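You operate a simulated robot arm through the tools that you are given. There is no shell and no other tool. Be economical: measure what you need, move in short steps, check, and stop when the job is done.

You run a simulated robot arm. Do the job below in one go: nothing can be reset, and whatever is moved stays where it is left.

TASK
Fetch the orange and set it in the silver wire basket.

It is judged by the outcome, as a careful person would: the job done as asked, and still so three seconds after it is handed in. It fails if anything else is knocked over, pushed out of place, dropped, spilled or broken.

THE ROBOT
A 5-joint arm with a two-finger parallel gripper, fixed in place. Base frame: the origin is at the foot of the arm, x ahead of it, y to its left, z up; the work surface is at about z = 0. Units: cm, degrees, N and s.
With the tool pointing down near the work surface it reaches from about 26 to 68 cm from the base axis. Its first joint turns from -66.0 to 66.0 degrees. The tool tilts only in the upright plane through the base axis and itself; it spins freely about its own axis. Payload 2.9 kg.
The tool frame sits at the grasp point between the pads (the TCP): z along the fingers, y along the line on which they close. The tips reach 3 cm beyond it. The gripper opens to 11 cm. The fingers are 2 cm wide and 1 cm thick; the gripper's body (4.8 by 11.2 cm) begins 5.5 cm behind the TCP.
Orientation is that of the tool frame in the base frame, as [roll, pitch, yaw] about the fixed x, y, z axes, in that order (R = Rz(yaw) Ry(pitch) Rx(roll)). With the fingers straight down and closing along the base's y, the tool's x points along the base's -x, its y along +y and its z along -z.

THE INTERFACE
- The arm moves only by the tool nudge_tool. Its argument "targets" is one flat list of numbers, 7 for each row, row after row: the shift along the tool's x, y, z in cm, then the turn, a rotation vector about the tool's x, y, z in degrees, then the closure in counts, from 0 (fully open) to 255 (shut). In form: [dx, dy, dz, ax, ay, az, grip, dx, dy, dz, ax, ay, az, grip, ...]. A call has 1 to 20 rows; each row is the pose to reach, as a shift and turn from the pose commanded when the call began, along the tool's axes at that moment. Rows are played at 5 a second. More than 5 cm and 8.6 degrees between two rows, or a gripper value outside its range, and nothing of the call is played. Where a pose cannot be reached the arm comes as near as it can. A force on the tool above 40 N (or 10 N above the force at the start of the call, whichever is more), or a blocked arm, ends the call early, and 0.2 s more pass. Each finger travels about 10.8 cm/s and halts on what it meets, pressing with about 25 N; the grip force reading is that of the motor and also rises with nothing between the fingers. The clock runs only during rows and for 0.2 s after the last one: add rows that repeat a pose to give the fingers time. The reply holds the time, the measured pose of the TCP, the force on the tool along the base axes, the opening and the grip force, in the units named above and with some noise, and new pictures: "views" is both (left out), scene, wrist or none.
- Cameras (640 x 400 px; columns grow to the right, rows downward): "scene" is fixed at [4.8, -45.92, 61.46]; the picture's right is [0.66, -0.75, 0.00], its down [-0.36, -0.32, -0.88] and it looks along [0.66, 0.58, -0.48] (base axes); focal length 309 px, centre (320, 200). "wrist" rides on the gripper at [7.2, 1.7, -10.3] in the tool frame; the picture's right is [-0.23, 0.97, 0.00], its down [-0.76, -0.18, -0.62] and it looks along [-0.61, -0.14, 0.78] (tool axes); focal length 222 px, centre (320, 200). There is no depth. A picture from a camera that has moved, and an enlarged one, comes with that camera's place and axes in the base frame and with its lens.
- zoom(camera, box): a new picture of the part [left, top, right, bottom] of that camera's present view, enlarged. No time passes.
- sign_off(): hands the job in; it is judged then, once.

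Work in short steps. Places have to be worked out from the pictures, the camera data and where the tool is seen: move nearer, look again, correct. Check each grasp and each placing, and mend what went wrong. You have 90 turns and 170 pictures in all, those below and enlarged ones among them. Open the gripper and draw the arm clear of the work before you hand the job in, unless the task says otherwise; then end with one line.

The tools are called as a command line: name --argument value ..., lists and objects as JSON in quotes. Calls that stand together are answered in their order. nudge_tool: Moves the arm, as the interface text tells. Its arguments: {"type":"object","properties":{"targets":{"type":"array","items":{"type":"number"}},"views":{"type":"string","enum":["both","scene","wrist","none"]}},"required":["targets"]} The other tools are called the same way: zoom (camera, box) takes an enlarged picture of a part of a camera's view; sign_off () hands the job in.

At the start:

```text
time: 0.0
ee_pos: [35.5, -15.62, 40.24]
orientation: [-180.0, 0.0, 180.0]
contact_force: [0.0, 0.3, 0.4]
gripper_width: 11.01
grip_force: 0.0
```

scene: 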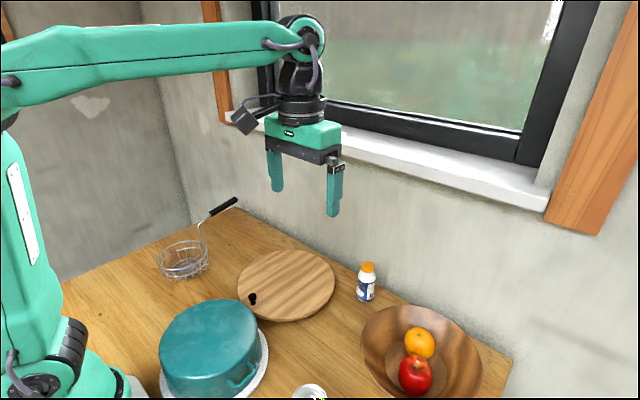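
wrist: 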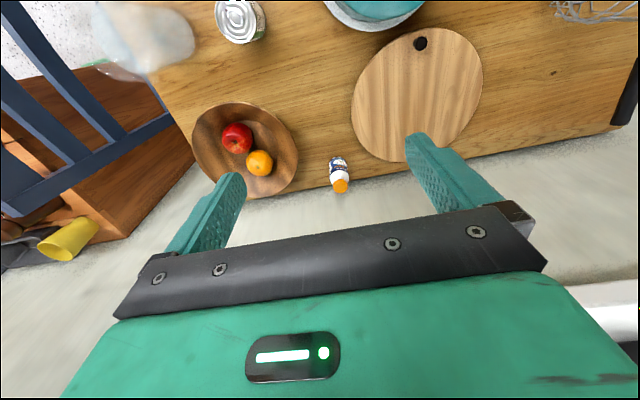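

I place the orange at about (50.5, -33.4, 4.2) by triangulating both views, with the apple next to it at about (43, -36). I'll zoom in on the bowl and the basket before moving.

zoom --camera "scene" --box '[340, 280, 532, 400]'

zoom --camera "scene" --box '[110, 180, 270, 280]'

```text
3.33 times, centred on (436, 340) of scene
camera zoom: at [4.8, -45.92, 61.46], right [0.66, -0.75, 0.0], down [-0.36, -0.32, -0.88], along [0.66, 0.58, -0.48], focal length 1029 px, centre (-67, -267)
```

zoom: 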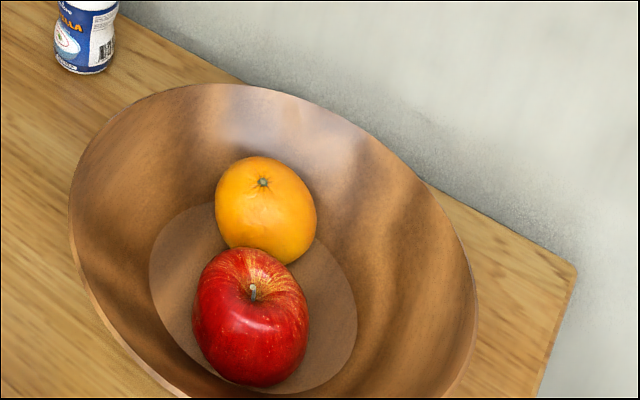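

```text
4.00 times, centred on (190, 230) of scene
camera zoom: at [4.8, -45.92, 61.46], right [0.66, -0.75, 0.0], down [-0.36, -0.32, -0.88], along [0.66, 0.58, -0.48], focal length 1235 px, centre (840, 80)
```

zoom: 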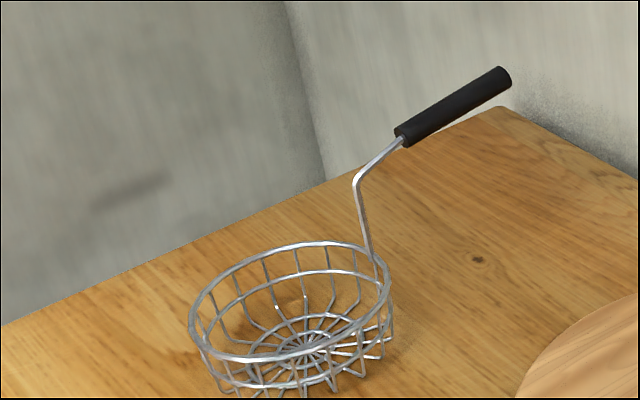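

The orange lies on the bowl floor on the window side. I'll move above it to z≈20, turning the fingers to close across the apple-orange line so they clear the apple.

nudge_tool --targets '[-2.15, -2.55, 2.9, 0, 0, -3, 20, -4.3, -5.1, 5.7, 0, 0, -6, 40, -6.45, -7.65, 8.6, 0, 0, -9, 60, -8.6, -10.2, 11.4, 0, 0, -12, 70, -10.7, -12.7, 14.3, 0, 0, -15, 70, -12.85, -15.25, 17.1, 0, 0, -18, 70, -15, -17.8, 20, 0, 0, -21, 70, -15, -17.8, 20, 0, 0, -21, 70]'

```text
time: 1.8
ee_pos: [50.42, -33.52, 20.33]
orientation: [180.0, 0.0, -159.1]
contact_force: [-0.7, 0.1, 0.7]
gripper_width: 7.98
grip_force: 0.0
camera wrist: at [43.16, -34.5, 30.53], right [-0.14, 0.99, 0.0], down [0.77, 0.11, 0.62], along [0.62, 0.09, -0.78], focal length 222 px, centre (320, 200)
```

scene: 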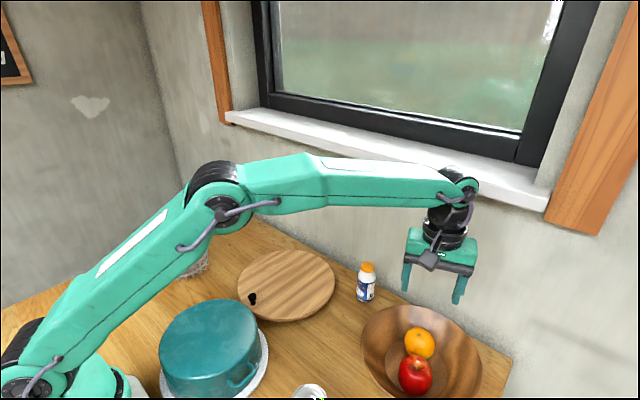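
wrist: 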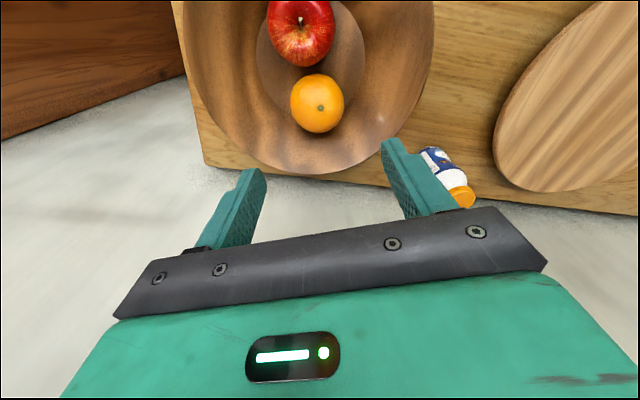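

The wrist view puts the orange at about (50.3, -33.7), right under the tool. I'll go straight down to z≈8 and check before gripping.

nudge_tool --targets '[0, 0, 4, 0, 0, 0, 70, 0, 0, 8, 0, 0, 0, 70, 0, 0, 11, 0, 0, 0, 70, 0, 0, 12.3, 0, 0, 0, 70]'

```text
time: 2.8
ee_pos: [50.44, -33.5, 7.97]
orientation: [-179.9, 0.0, -159.1]
contact_force: [0.1, -0.1, 0.0]
gripper_width: 7.96
grip_force: 0.0
camera wrist: at [43.16, -34.5, 18.2], right [-0.14, 0.99, 0.0], down [0.77, 0.11, 0.62], along [0.62, 0.08, -0.78], focal length 222 px, centre (320, 200)
```

scene: 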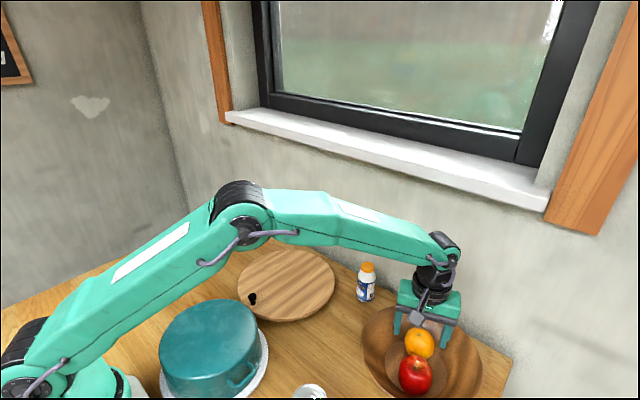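
wrist: 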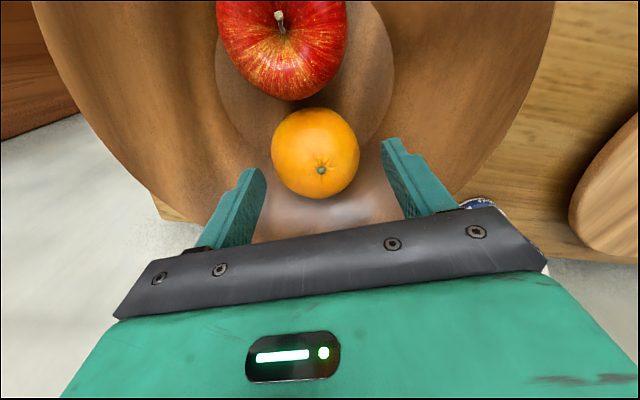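

The orange sits between the fingers, about 0.4 cm off along the closing axis. I'll correct that and go down to z≈5.8.

nudge_tool --targets '[0.2, -0.35, 1.2, 0, 0, 0, 70, 0.2, -0.35, 2.3, 0, 0, 0, 70, 0.2, -0.35, 2.3, 0, 0, 0, 70]' --views "wrist"

```text
time: 3.6
ee_pos: [50.49, -33.91, 5.61]
orientation: [-180.0, 0.0, -159.1]
contact_force: [0.2, 0.2, 0.1]
gripper_width: 7.98
grip_force: 0.1
camera wrist: at [43.13, -34.86, 15.94], right [-0.14, 0.99, 0.0], down [0.77, 0.11, 0.62], along [0.62, 0.08, -0.78], focal length 222 px, centre (320, 200)
```

wrist: 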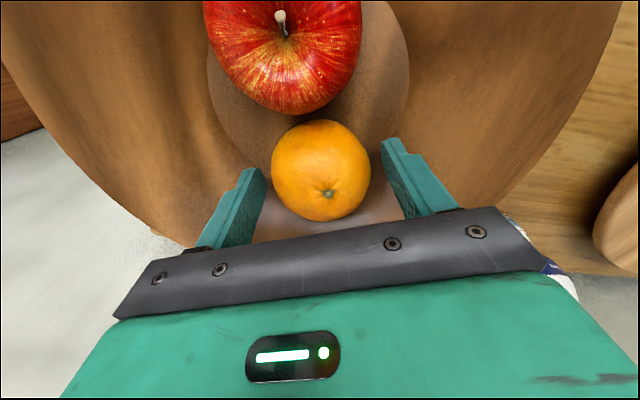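

The orange is centred between the pads and still about 0.3 cm towards the base. I'll shift by that, go down 0.4 cm and close.

nudge_tool --targets '[0.3, 0, 0.4, 0, 0, 0, 70, 0.3, 0, 0.4, 0, 0, 0, 110, 0.3, 0, 0.4, 0, 0, 0, 160, 0.3, 0, 0.4, 0, 0, 0, 200, 0.3, 0, 0.4, 0, 0, 0, 200]'

```text
time: 4.8
ee_pos: [50.11, -34.06, 5.09]
orientation: [179.9, 0.0, -159.0]
contact_force: [0.6, -0.9, 0.2]
gripper_width: 5.96
grip_force: 25.2
camera wrist: at [42.82, -34.99, 15.54], right [-0.14, 0.99, 0.0], down [0.77, 0.11, 0.62], along [0.62, 0.09, -0.78], focal length 222 px, centre (320, 200)
```

scene: 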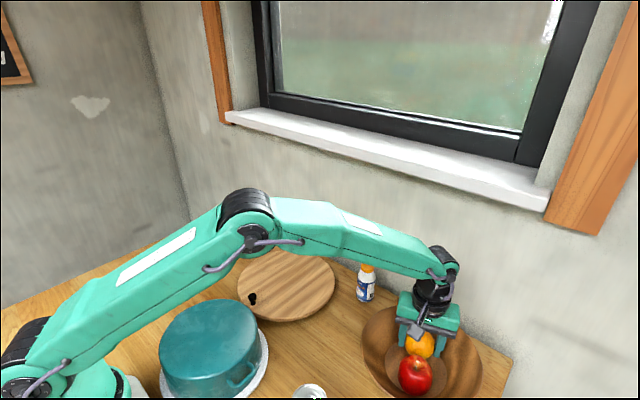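
wrist: 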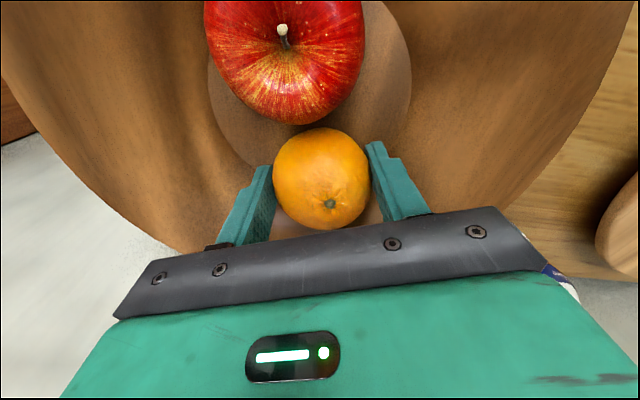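

The grip reads 5.96 cm wide at 25 N, so the orange is held. I'll lift it straight up 20 cm, slowly at first.

nudge_tool --targets '[0, 0, -1, 0, 0, 0, 200, 0, 0, -2.5, 0, 0, 0, 200, 0, 0, -5, 0, 0, 0, 200, 0, 0, -8, 0, 0, 0, 200, 0, 0, -12, 0, 0, 0, 200, 0, 0, -16, 0, 0, 0, 200, 0, 0, -20, 0, 0, 0, 200]'

```text
time: 6.4
ee_pos: [50.02, -34.05, 25.26]
orientation: [180.0, 0.1, -159.1]
contact_force: [0.4, 0.1, -1.6]
gripper_width: 5.94
grip_force: 24.8
camera wrist: at [42.79, -35.02, 35.53], right [-0.14, 0.99, 0.0], down [0.78, 0.11, 0.62], along [0.62, 0.09, -0.78], focal length 222 px, centre (320, 200)
```

scene: 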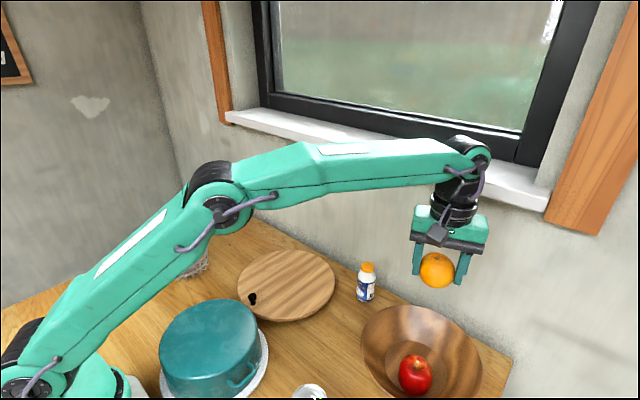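
wrist: 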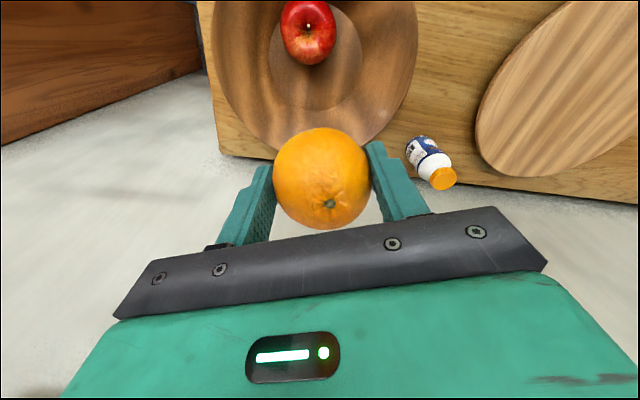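

The orange is held, and the apple and the bowl haven't moved. I put the basket centre at about (31.7, 29.8), with the rim at z≈5 and the handle on its +x side. I'll carry the orange there at z≈25 and turn the fingers back to close along y.

nudge_tool --targets '[-0.16, 1.95, 0, 0, 0, 0.6, 200, -0.48, 5.8, 0, 0, 0, 1.8, 200, -0.81, 9.7, 0, 0, 0, 3.1, 200, -1.13, 13.6, 0, 0, 0, 4.3, 200, -1.45, 17.5, 0, 0, 0, 5.5, 200, -1.78, 21.4, 0, 0, 0, 6.8, 200, -2.1, 25.3, 0, 0, 0, 8, 200, -2.43, 29.2, 0, 0, 0, 9.3, 200, -2.75, 33.1, 0, 0, 0, 10.5, 200, -3.07, 37, 0, 0, 0, 11.7, 200, -3.4, 40.9, 0, 0, 0, 13, 200, -3.72, 44.8, 0, 0, 0, 14.2, 200, -4.05, 48.7, 0, 0, 0, 15.4, 200, -4.37, 52.6, 0, 0, 0, 16.7, 200, -4.69, 56.5, 0, 0, 0, 17.9, 200, -5.02, 60.4, 0, 0, 0, 19.2, 200, -5.3, 63.8, 0, 0, 0, 20.2, 200, -5.5, 66.2, 0, 0, 0, 20.9, 200, -5.5, 66.2, 0, 0, 0, 20.9, 200]'

```text
time: 10.4
ee_pos: [31.5, 29.65, 25.21]
orientation: [179.9, 0.0, -180.0]
contact_force: [-0.5, 0.3, -1.1]
gripper_width: 5.94
grip_force: 25.1
camera wrist: at [24.43, 31.49, 35.62], right [0.23, 0.97, 0.0], down [0.76, -0.18, 0.62], along [0.61, -0.14, -0.78], focal length 222 px, centre (320, 200)
```

scene: 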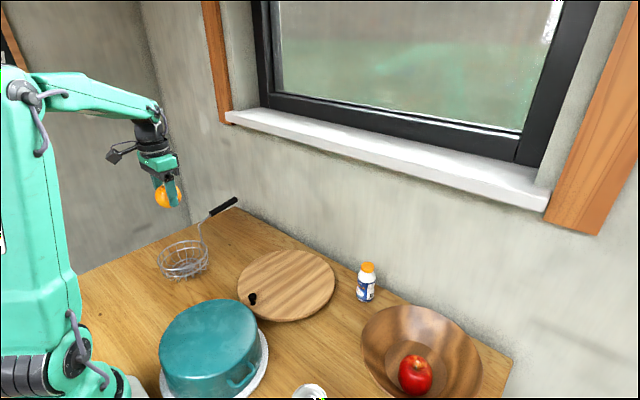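
wrist: 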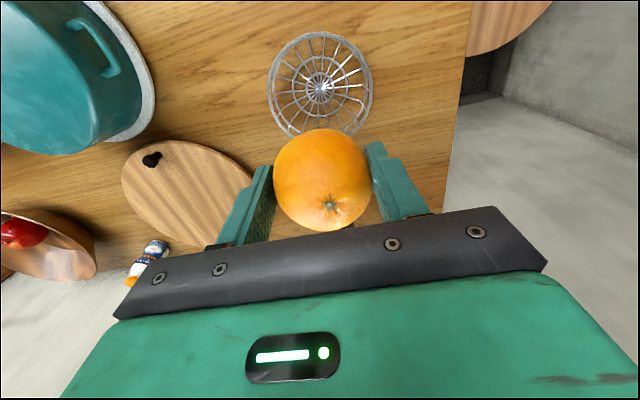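

From the wrist view the basket hub is at about (31.7, 30.2), so the tool is nearly over it. I'll shift 0.4 cm in y and go down to z≈11, with the orange still above the rim.

nudge_tool --targets '[-0.1, 0.4, 3.5, 0, 0, 0, 200, -0.1, 0.4, 7, 0, 0, 0, 200, -0.1, 0.4, 10.5, 0, 0, 0, 200, -0.1, 0.4, 14, 0, 0, 0, 200, -0.1, 0.4, 14, 0, 0, 0, 200]'

zoom --camera "scene" --box '[110, 180, 270, 280]'

```text
time: 11.6
ee_pos: [31.82, 30.15, 11.25]
orientation: [179.9, -0.1, -179.8]
contact_force: [0.5, 0.0, -1.2]
gripper_width: 5.93
grip_force: 25.2
camera wrist: at [24.48, 31.88, 21.62], right [0.23, 0.97, 0.0], down [0.76, -0.18, 0.62], along [0.61, -0.14, -0.78], focal length 222 px, centre (320, 200)
```

scene: 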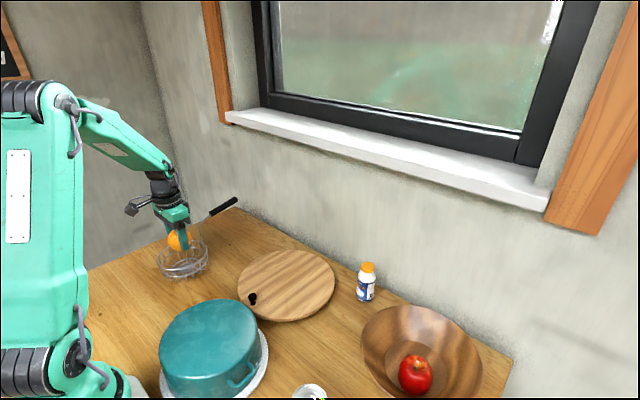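
wrist: 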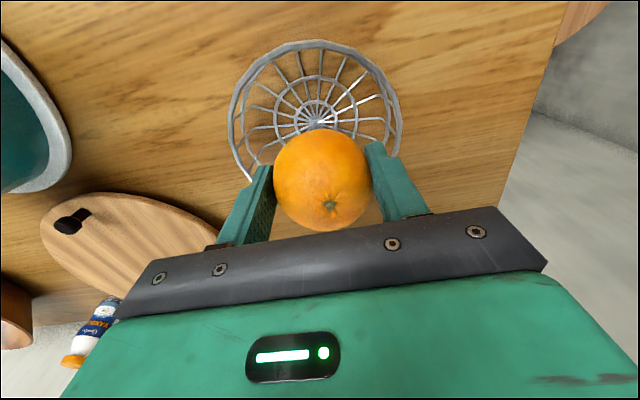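

```text
4.00 times, centred on (190, 230) of scene
camera zoom: at [4.8, -45.92, 61.46], right [0.66, -0.75, 0.0], down [-0.36, -0.32, -0.88], along [0.66, 0.58, -0.48], focal length 1235 px, centre (840, 80)
```

zoom: 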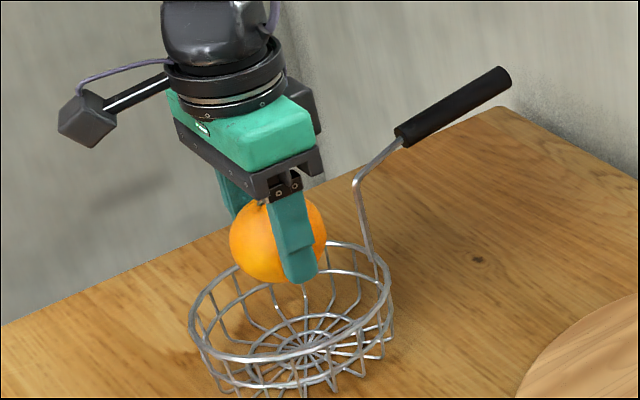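

The gripper clears the handle post. The hub now reads (31.1, 30.0), so I'll shift 0.4 cm towards the base and lower the orange into the basket to z≈5.3.

nudge_tool --targets '[0.45, -0.1, 2, 0, 0, 0, 200, 0.45, -0.1, 4, 0, 0, 0, 200, 0.45, -0.1, 5.2, 0, 0, 0, 200, 0.45, -0.1, 5.9, 0, 0, 0, 200, 0.45, -0.1, 5.9, 0, 0, 0, 200]'

zoom --camera "scene" --box '[110, 200, 270, 300]'

```text
time: 12.8
ee_pos: [31.25, 30.07, 5.38]
orientation: [180.0, 0.0, -179.9]
contact_force: [0.5, 0.7, -1.6]
gripper_width: 5.94
grip_force: 25.5
camera wrist: at [23.99, 31.78, 15.66], right [0.23, 0.97, 0.0], down [0.76, -0.18, 0.62], along [0.61, -0.14, -0.78], focal length 222 px, centre (320, 200)
```

scene: 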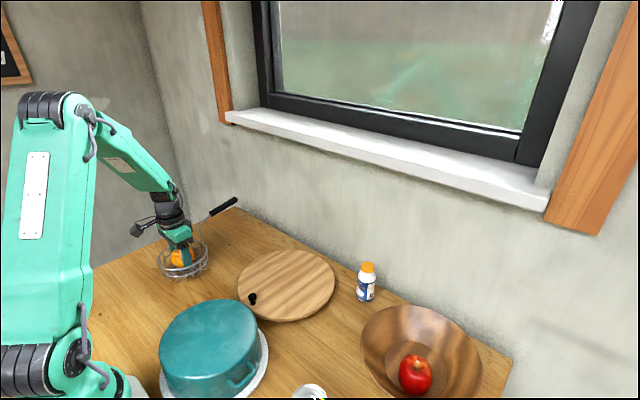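
wrist: 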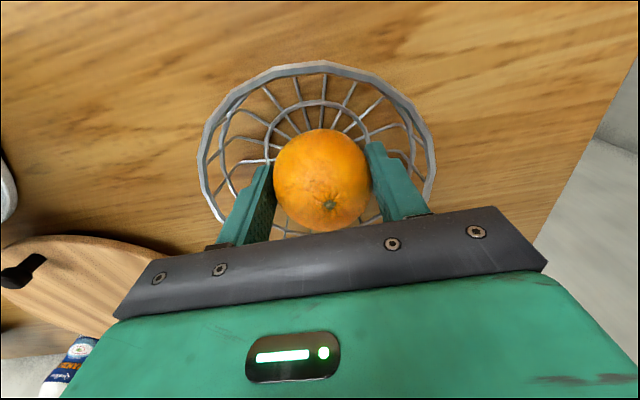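

```text
4.00 times, centred on (190, 250) of scene
camera zoom: at [4.8, -45.92, 61.46], right [0.66, -0.75, 0.0], down [-0.36, -0.32, -0.88], along [0.66, 0.58, -0.48], focal length 1235 px, centre (840, 0)
```

zoom: 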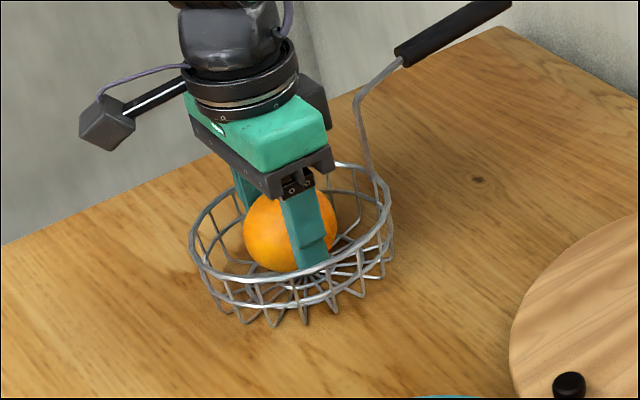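

The orange is inside the basket and not touching yet, as the force reads only its weight. I'll ease it down another 0.6 cm.

nudge_tool --targets '[0, 0, 0.3, 0, 0, 0, 200, 0, 0, 0.6, 0, 0, 0, 200, 0, 0, 0.6, 0, 0, 0, 200]' --views "none"

```text
time: 13.6
ee_pos: [31.27, 30.12, 4.8]
orientation: [-179.9, -0.1, -179.9]
contact_force: [-0.1, -1.2, -0.8]
gripper_width: 5.92
grip_force: 24.7
```

It may be just touching now. I'll go another 0.3 cm and read the force.

nudge_tool --targets '[0, 0, 0.3, 0, 0, 0, 200, 0, 0, 0.3, 0, 0, 0, 200]' --views "none"

```text
time: 14.2
ee_pos: [31.25, 30.18, 4.42]
orientation: [179.8, 0.1, -179.9]
contact_force: [-5.5, -4.3, 22.7]
gripper_width: 5.97
grip_force: 25.5
```

The force jumped to 23 N, so the orange is on the basket floor. I'll back off 0.25 cm to unload it, then open gently to about 7.5 cm, keeping clear of the wires.

nudge_tool --targets '[0, 0, -0.25, 0, 0, 0, 200, 0, 0, -0.25, 0, 0, 0, 130, 0, 0, -0.25, 0, 0, 0, 110, 0, 0, -0.25, 0, 0, 0, 95, 0, 0, -0.25, 0, 0, 0, 82, 0, 0, -0.25, 0, 0, 0, 82]'

zoom --camera "scene" --box '[110, 200, 270, 300]'

```text
time: 15.6
ee_pos: [31.21, 30.04, 4.59]
orientation: [-179.9, 0.0, -179.8]
contact_force: [-0.7, -0.2, -0.1]
gripper_width: 7.46
grip_force: 0.1
camera wrist: at [24.04, 31.79, 15.02], right [0.23, 0.97, 0.0], down [0.76, -0.18, 0.62], along [0.61, -0.14, -0.78], focal length 222 px, centre (320, 200)
```

scene: 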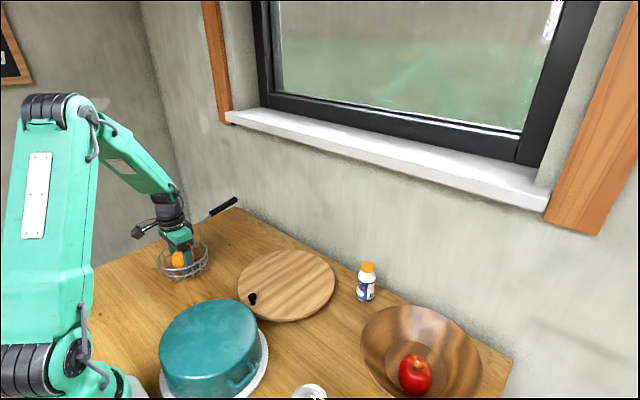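
wrist: 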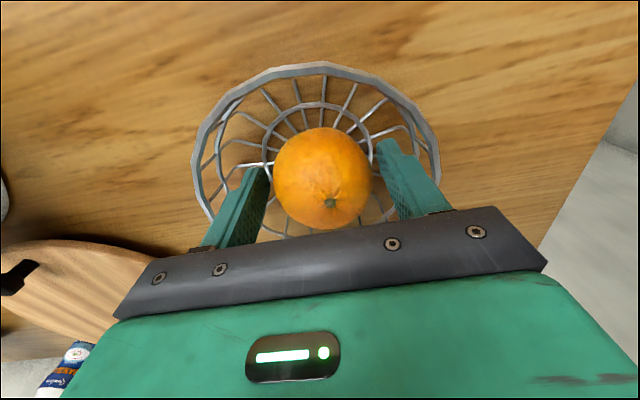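

```text
4.00 times, centred on (190, 250) of scene
camera zoom: at [4.8, -45.92, 61.46], right [0.66, -0.75, 0.0], down [-0.36, -0.32, -0.88], along [0.66, 0.58, -0.48], focal length 1235 px, centre (840, 0)
```

zoom: 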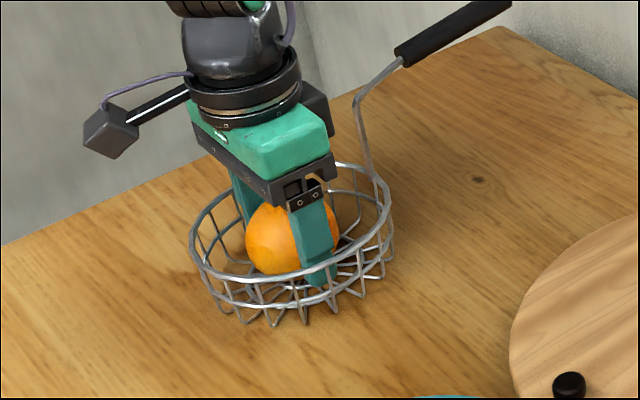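

The orange is released and sits in the basket with the fingers free on both sides. I'll withdraw straight up 22 cm.

nudge_tool --targets '[0, 0, -1, 0, 0, 0, 82, 0, 0, -3, 0, 0, 0, 82, 0, 0, -6, 0, 0, 0, 82, 0, 0, -10, 0, 0, 0, 82, 0, 0, -14, 0, 0, 0, 82, 0, 0, -18, 0, 0, 0, 60, 0, 0, -22, 0, 0, 0, 0, 0, 0, -22, 0, 0, 0, 0]'

zoom --camera "scene" --box '[110, 180, 270, 280]'

```text
time: 17.4
ee_pos: [31.25, 30.07, 26.65]
orientation: [-180.0, -0.1, 180.0]
contact_force: [0.5, -0.8, -0.1]
gripper_width: 10.98
grip_force: 0.0
camera wrist: at [24.06, 31.81, 37.03], right [0.23, 0.97, 0.0], down [0.76, -0.18, 0.62], along [0.61, -0.14, -0.78], focal length 222 px, centre (320, 200)
```

scene: 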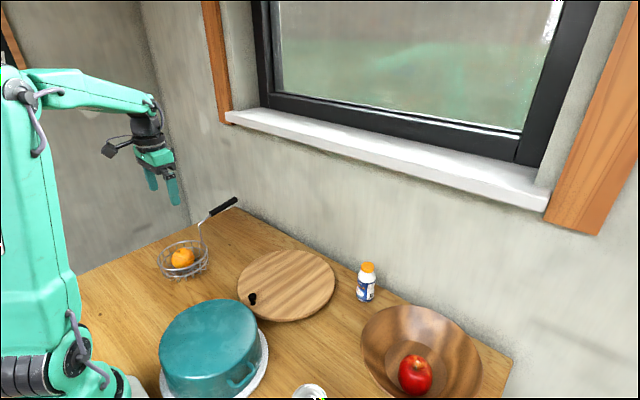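
wrist: 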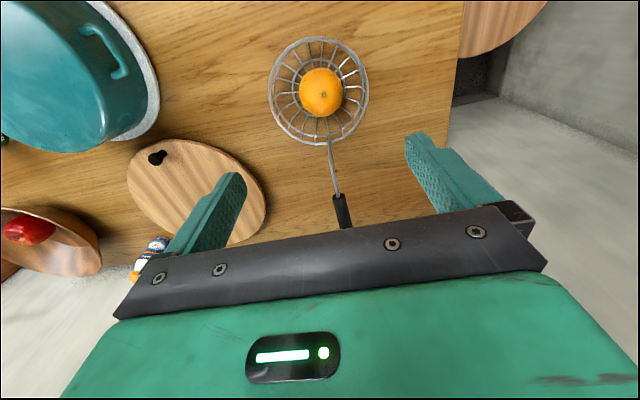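

```text
4.00 times, centred on (190, 230) of scene
camera zoom: at [4.8, -45.92, 61.46], right [0.66, -0.75, 0.0], down [-0.36, -0.32, -0.88], along [0.66, 0.58, -0.48], focal length 1235 px, centre (840, 80)
```

zoom: 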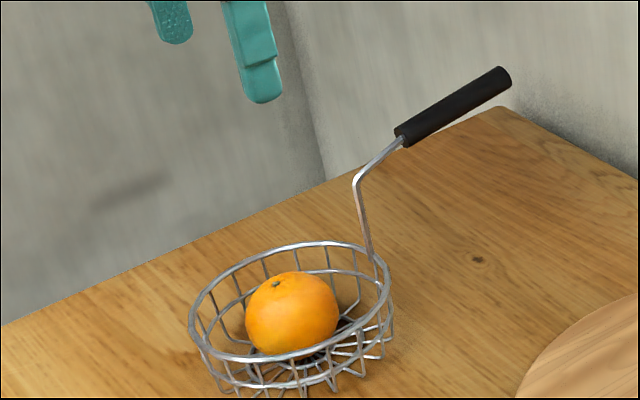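

The orange is resting in the basket, the basket hasn't moved, and the arm is clear with the gripper open, so I'm handing in.

sign_off

```text
The job is handed in.
```

The orange is in the silver wire basket, and in the last pictures nothing else had been moved or knocked over.
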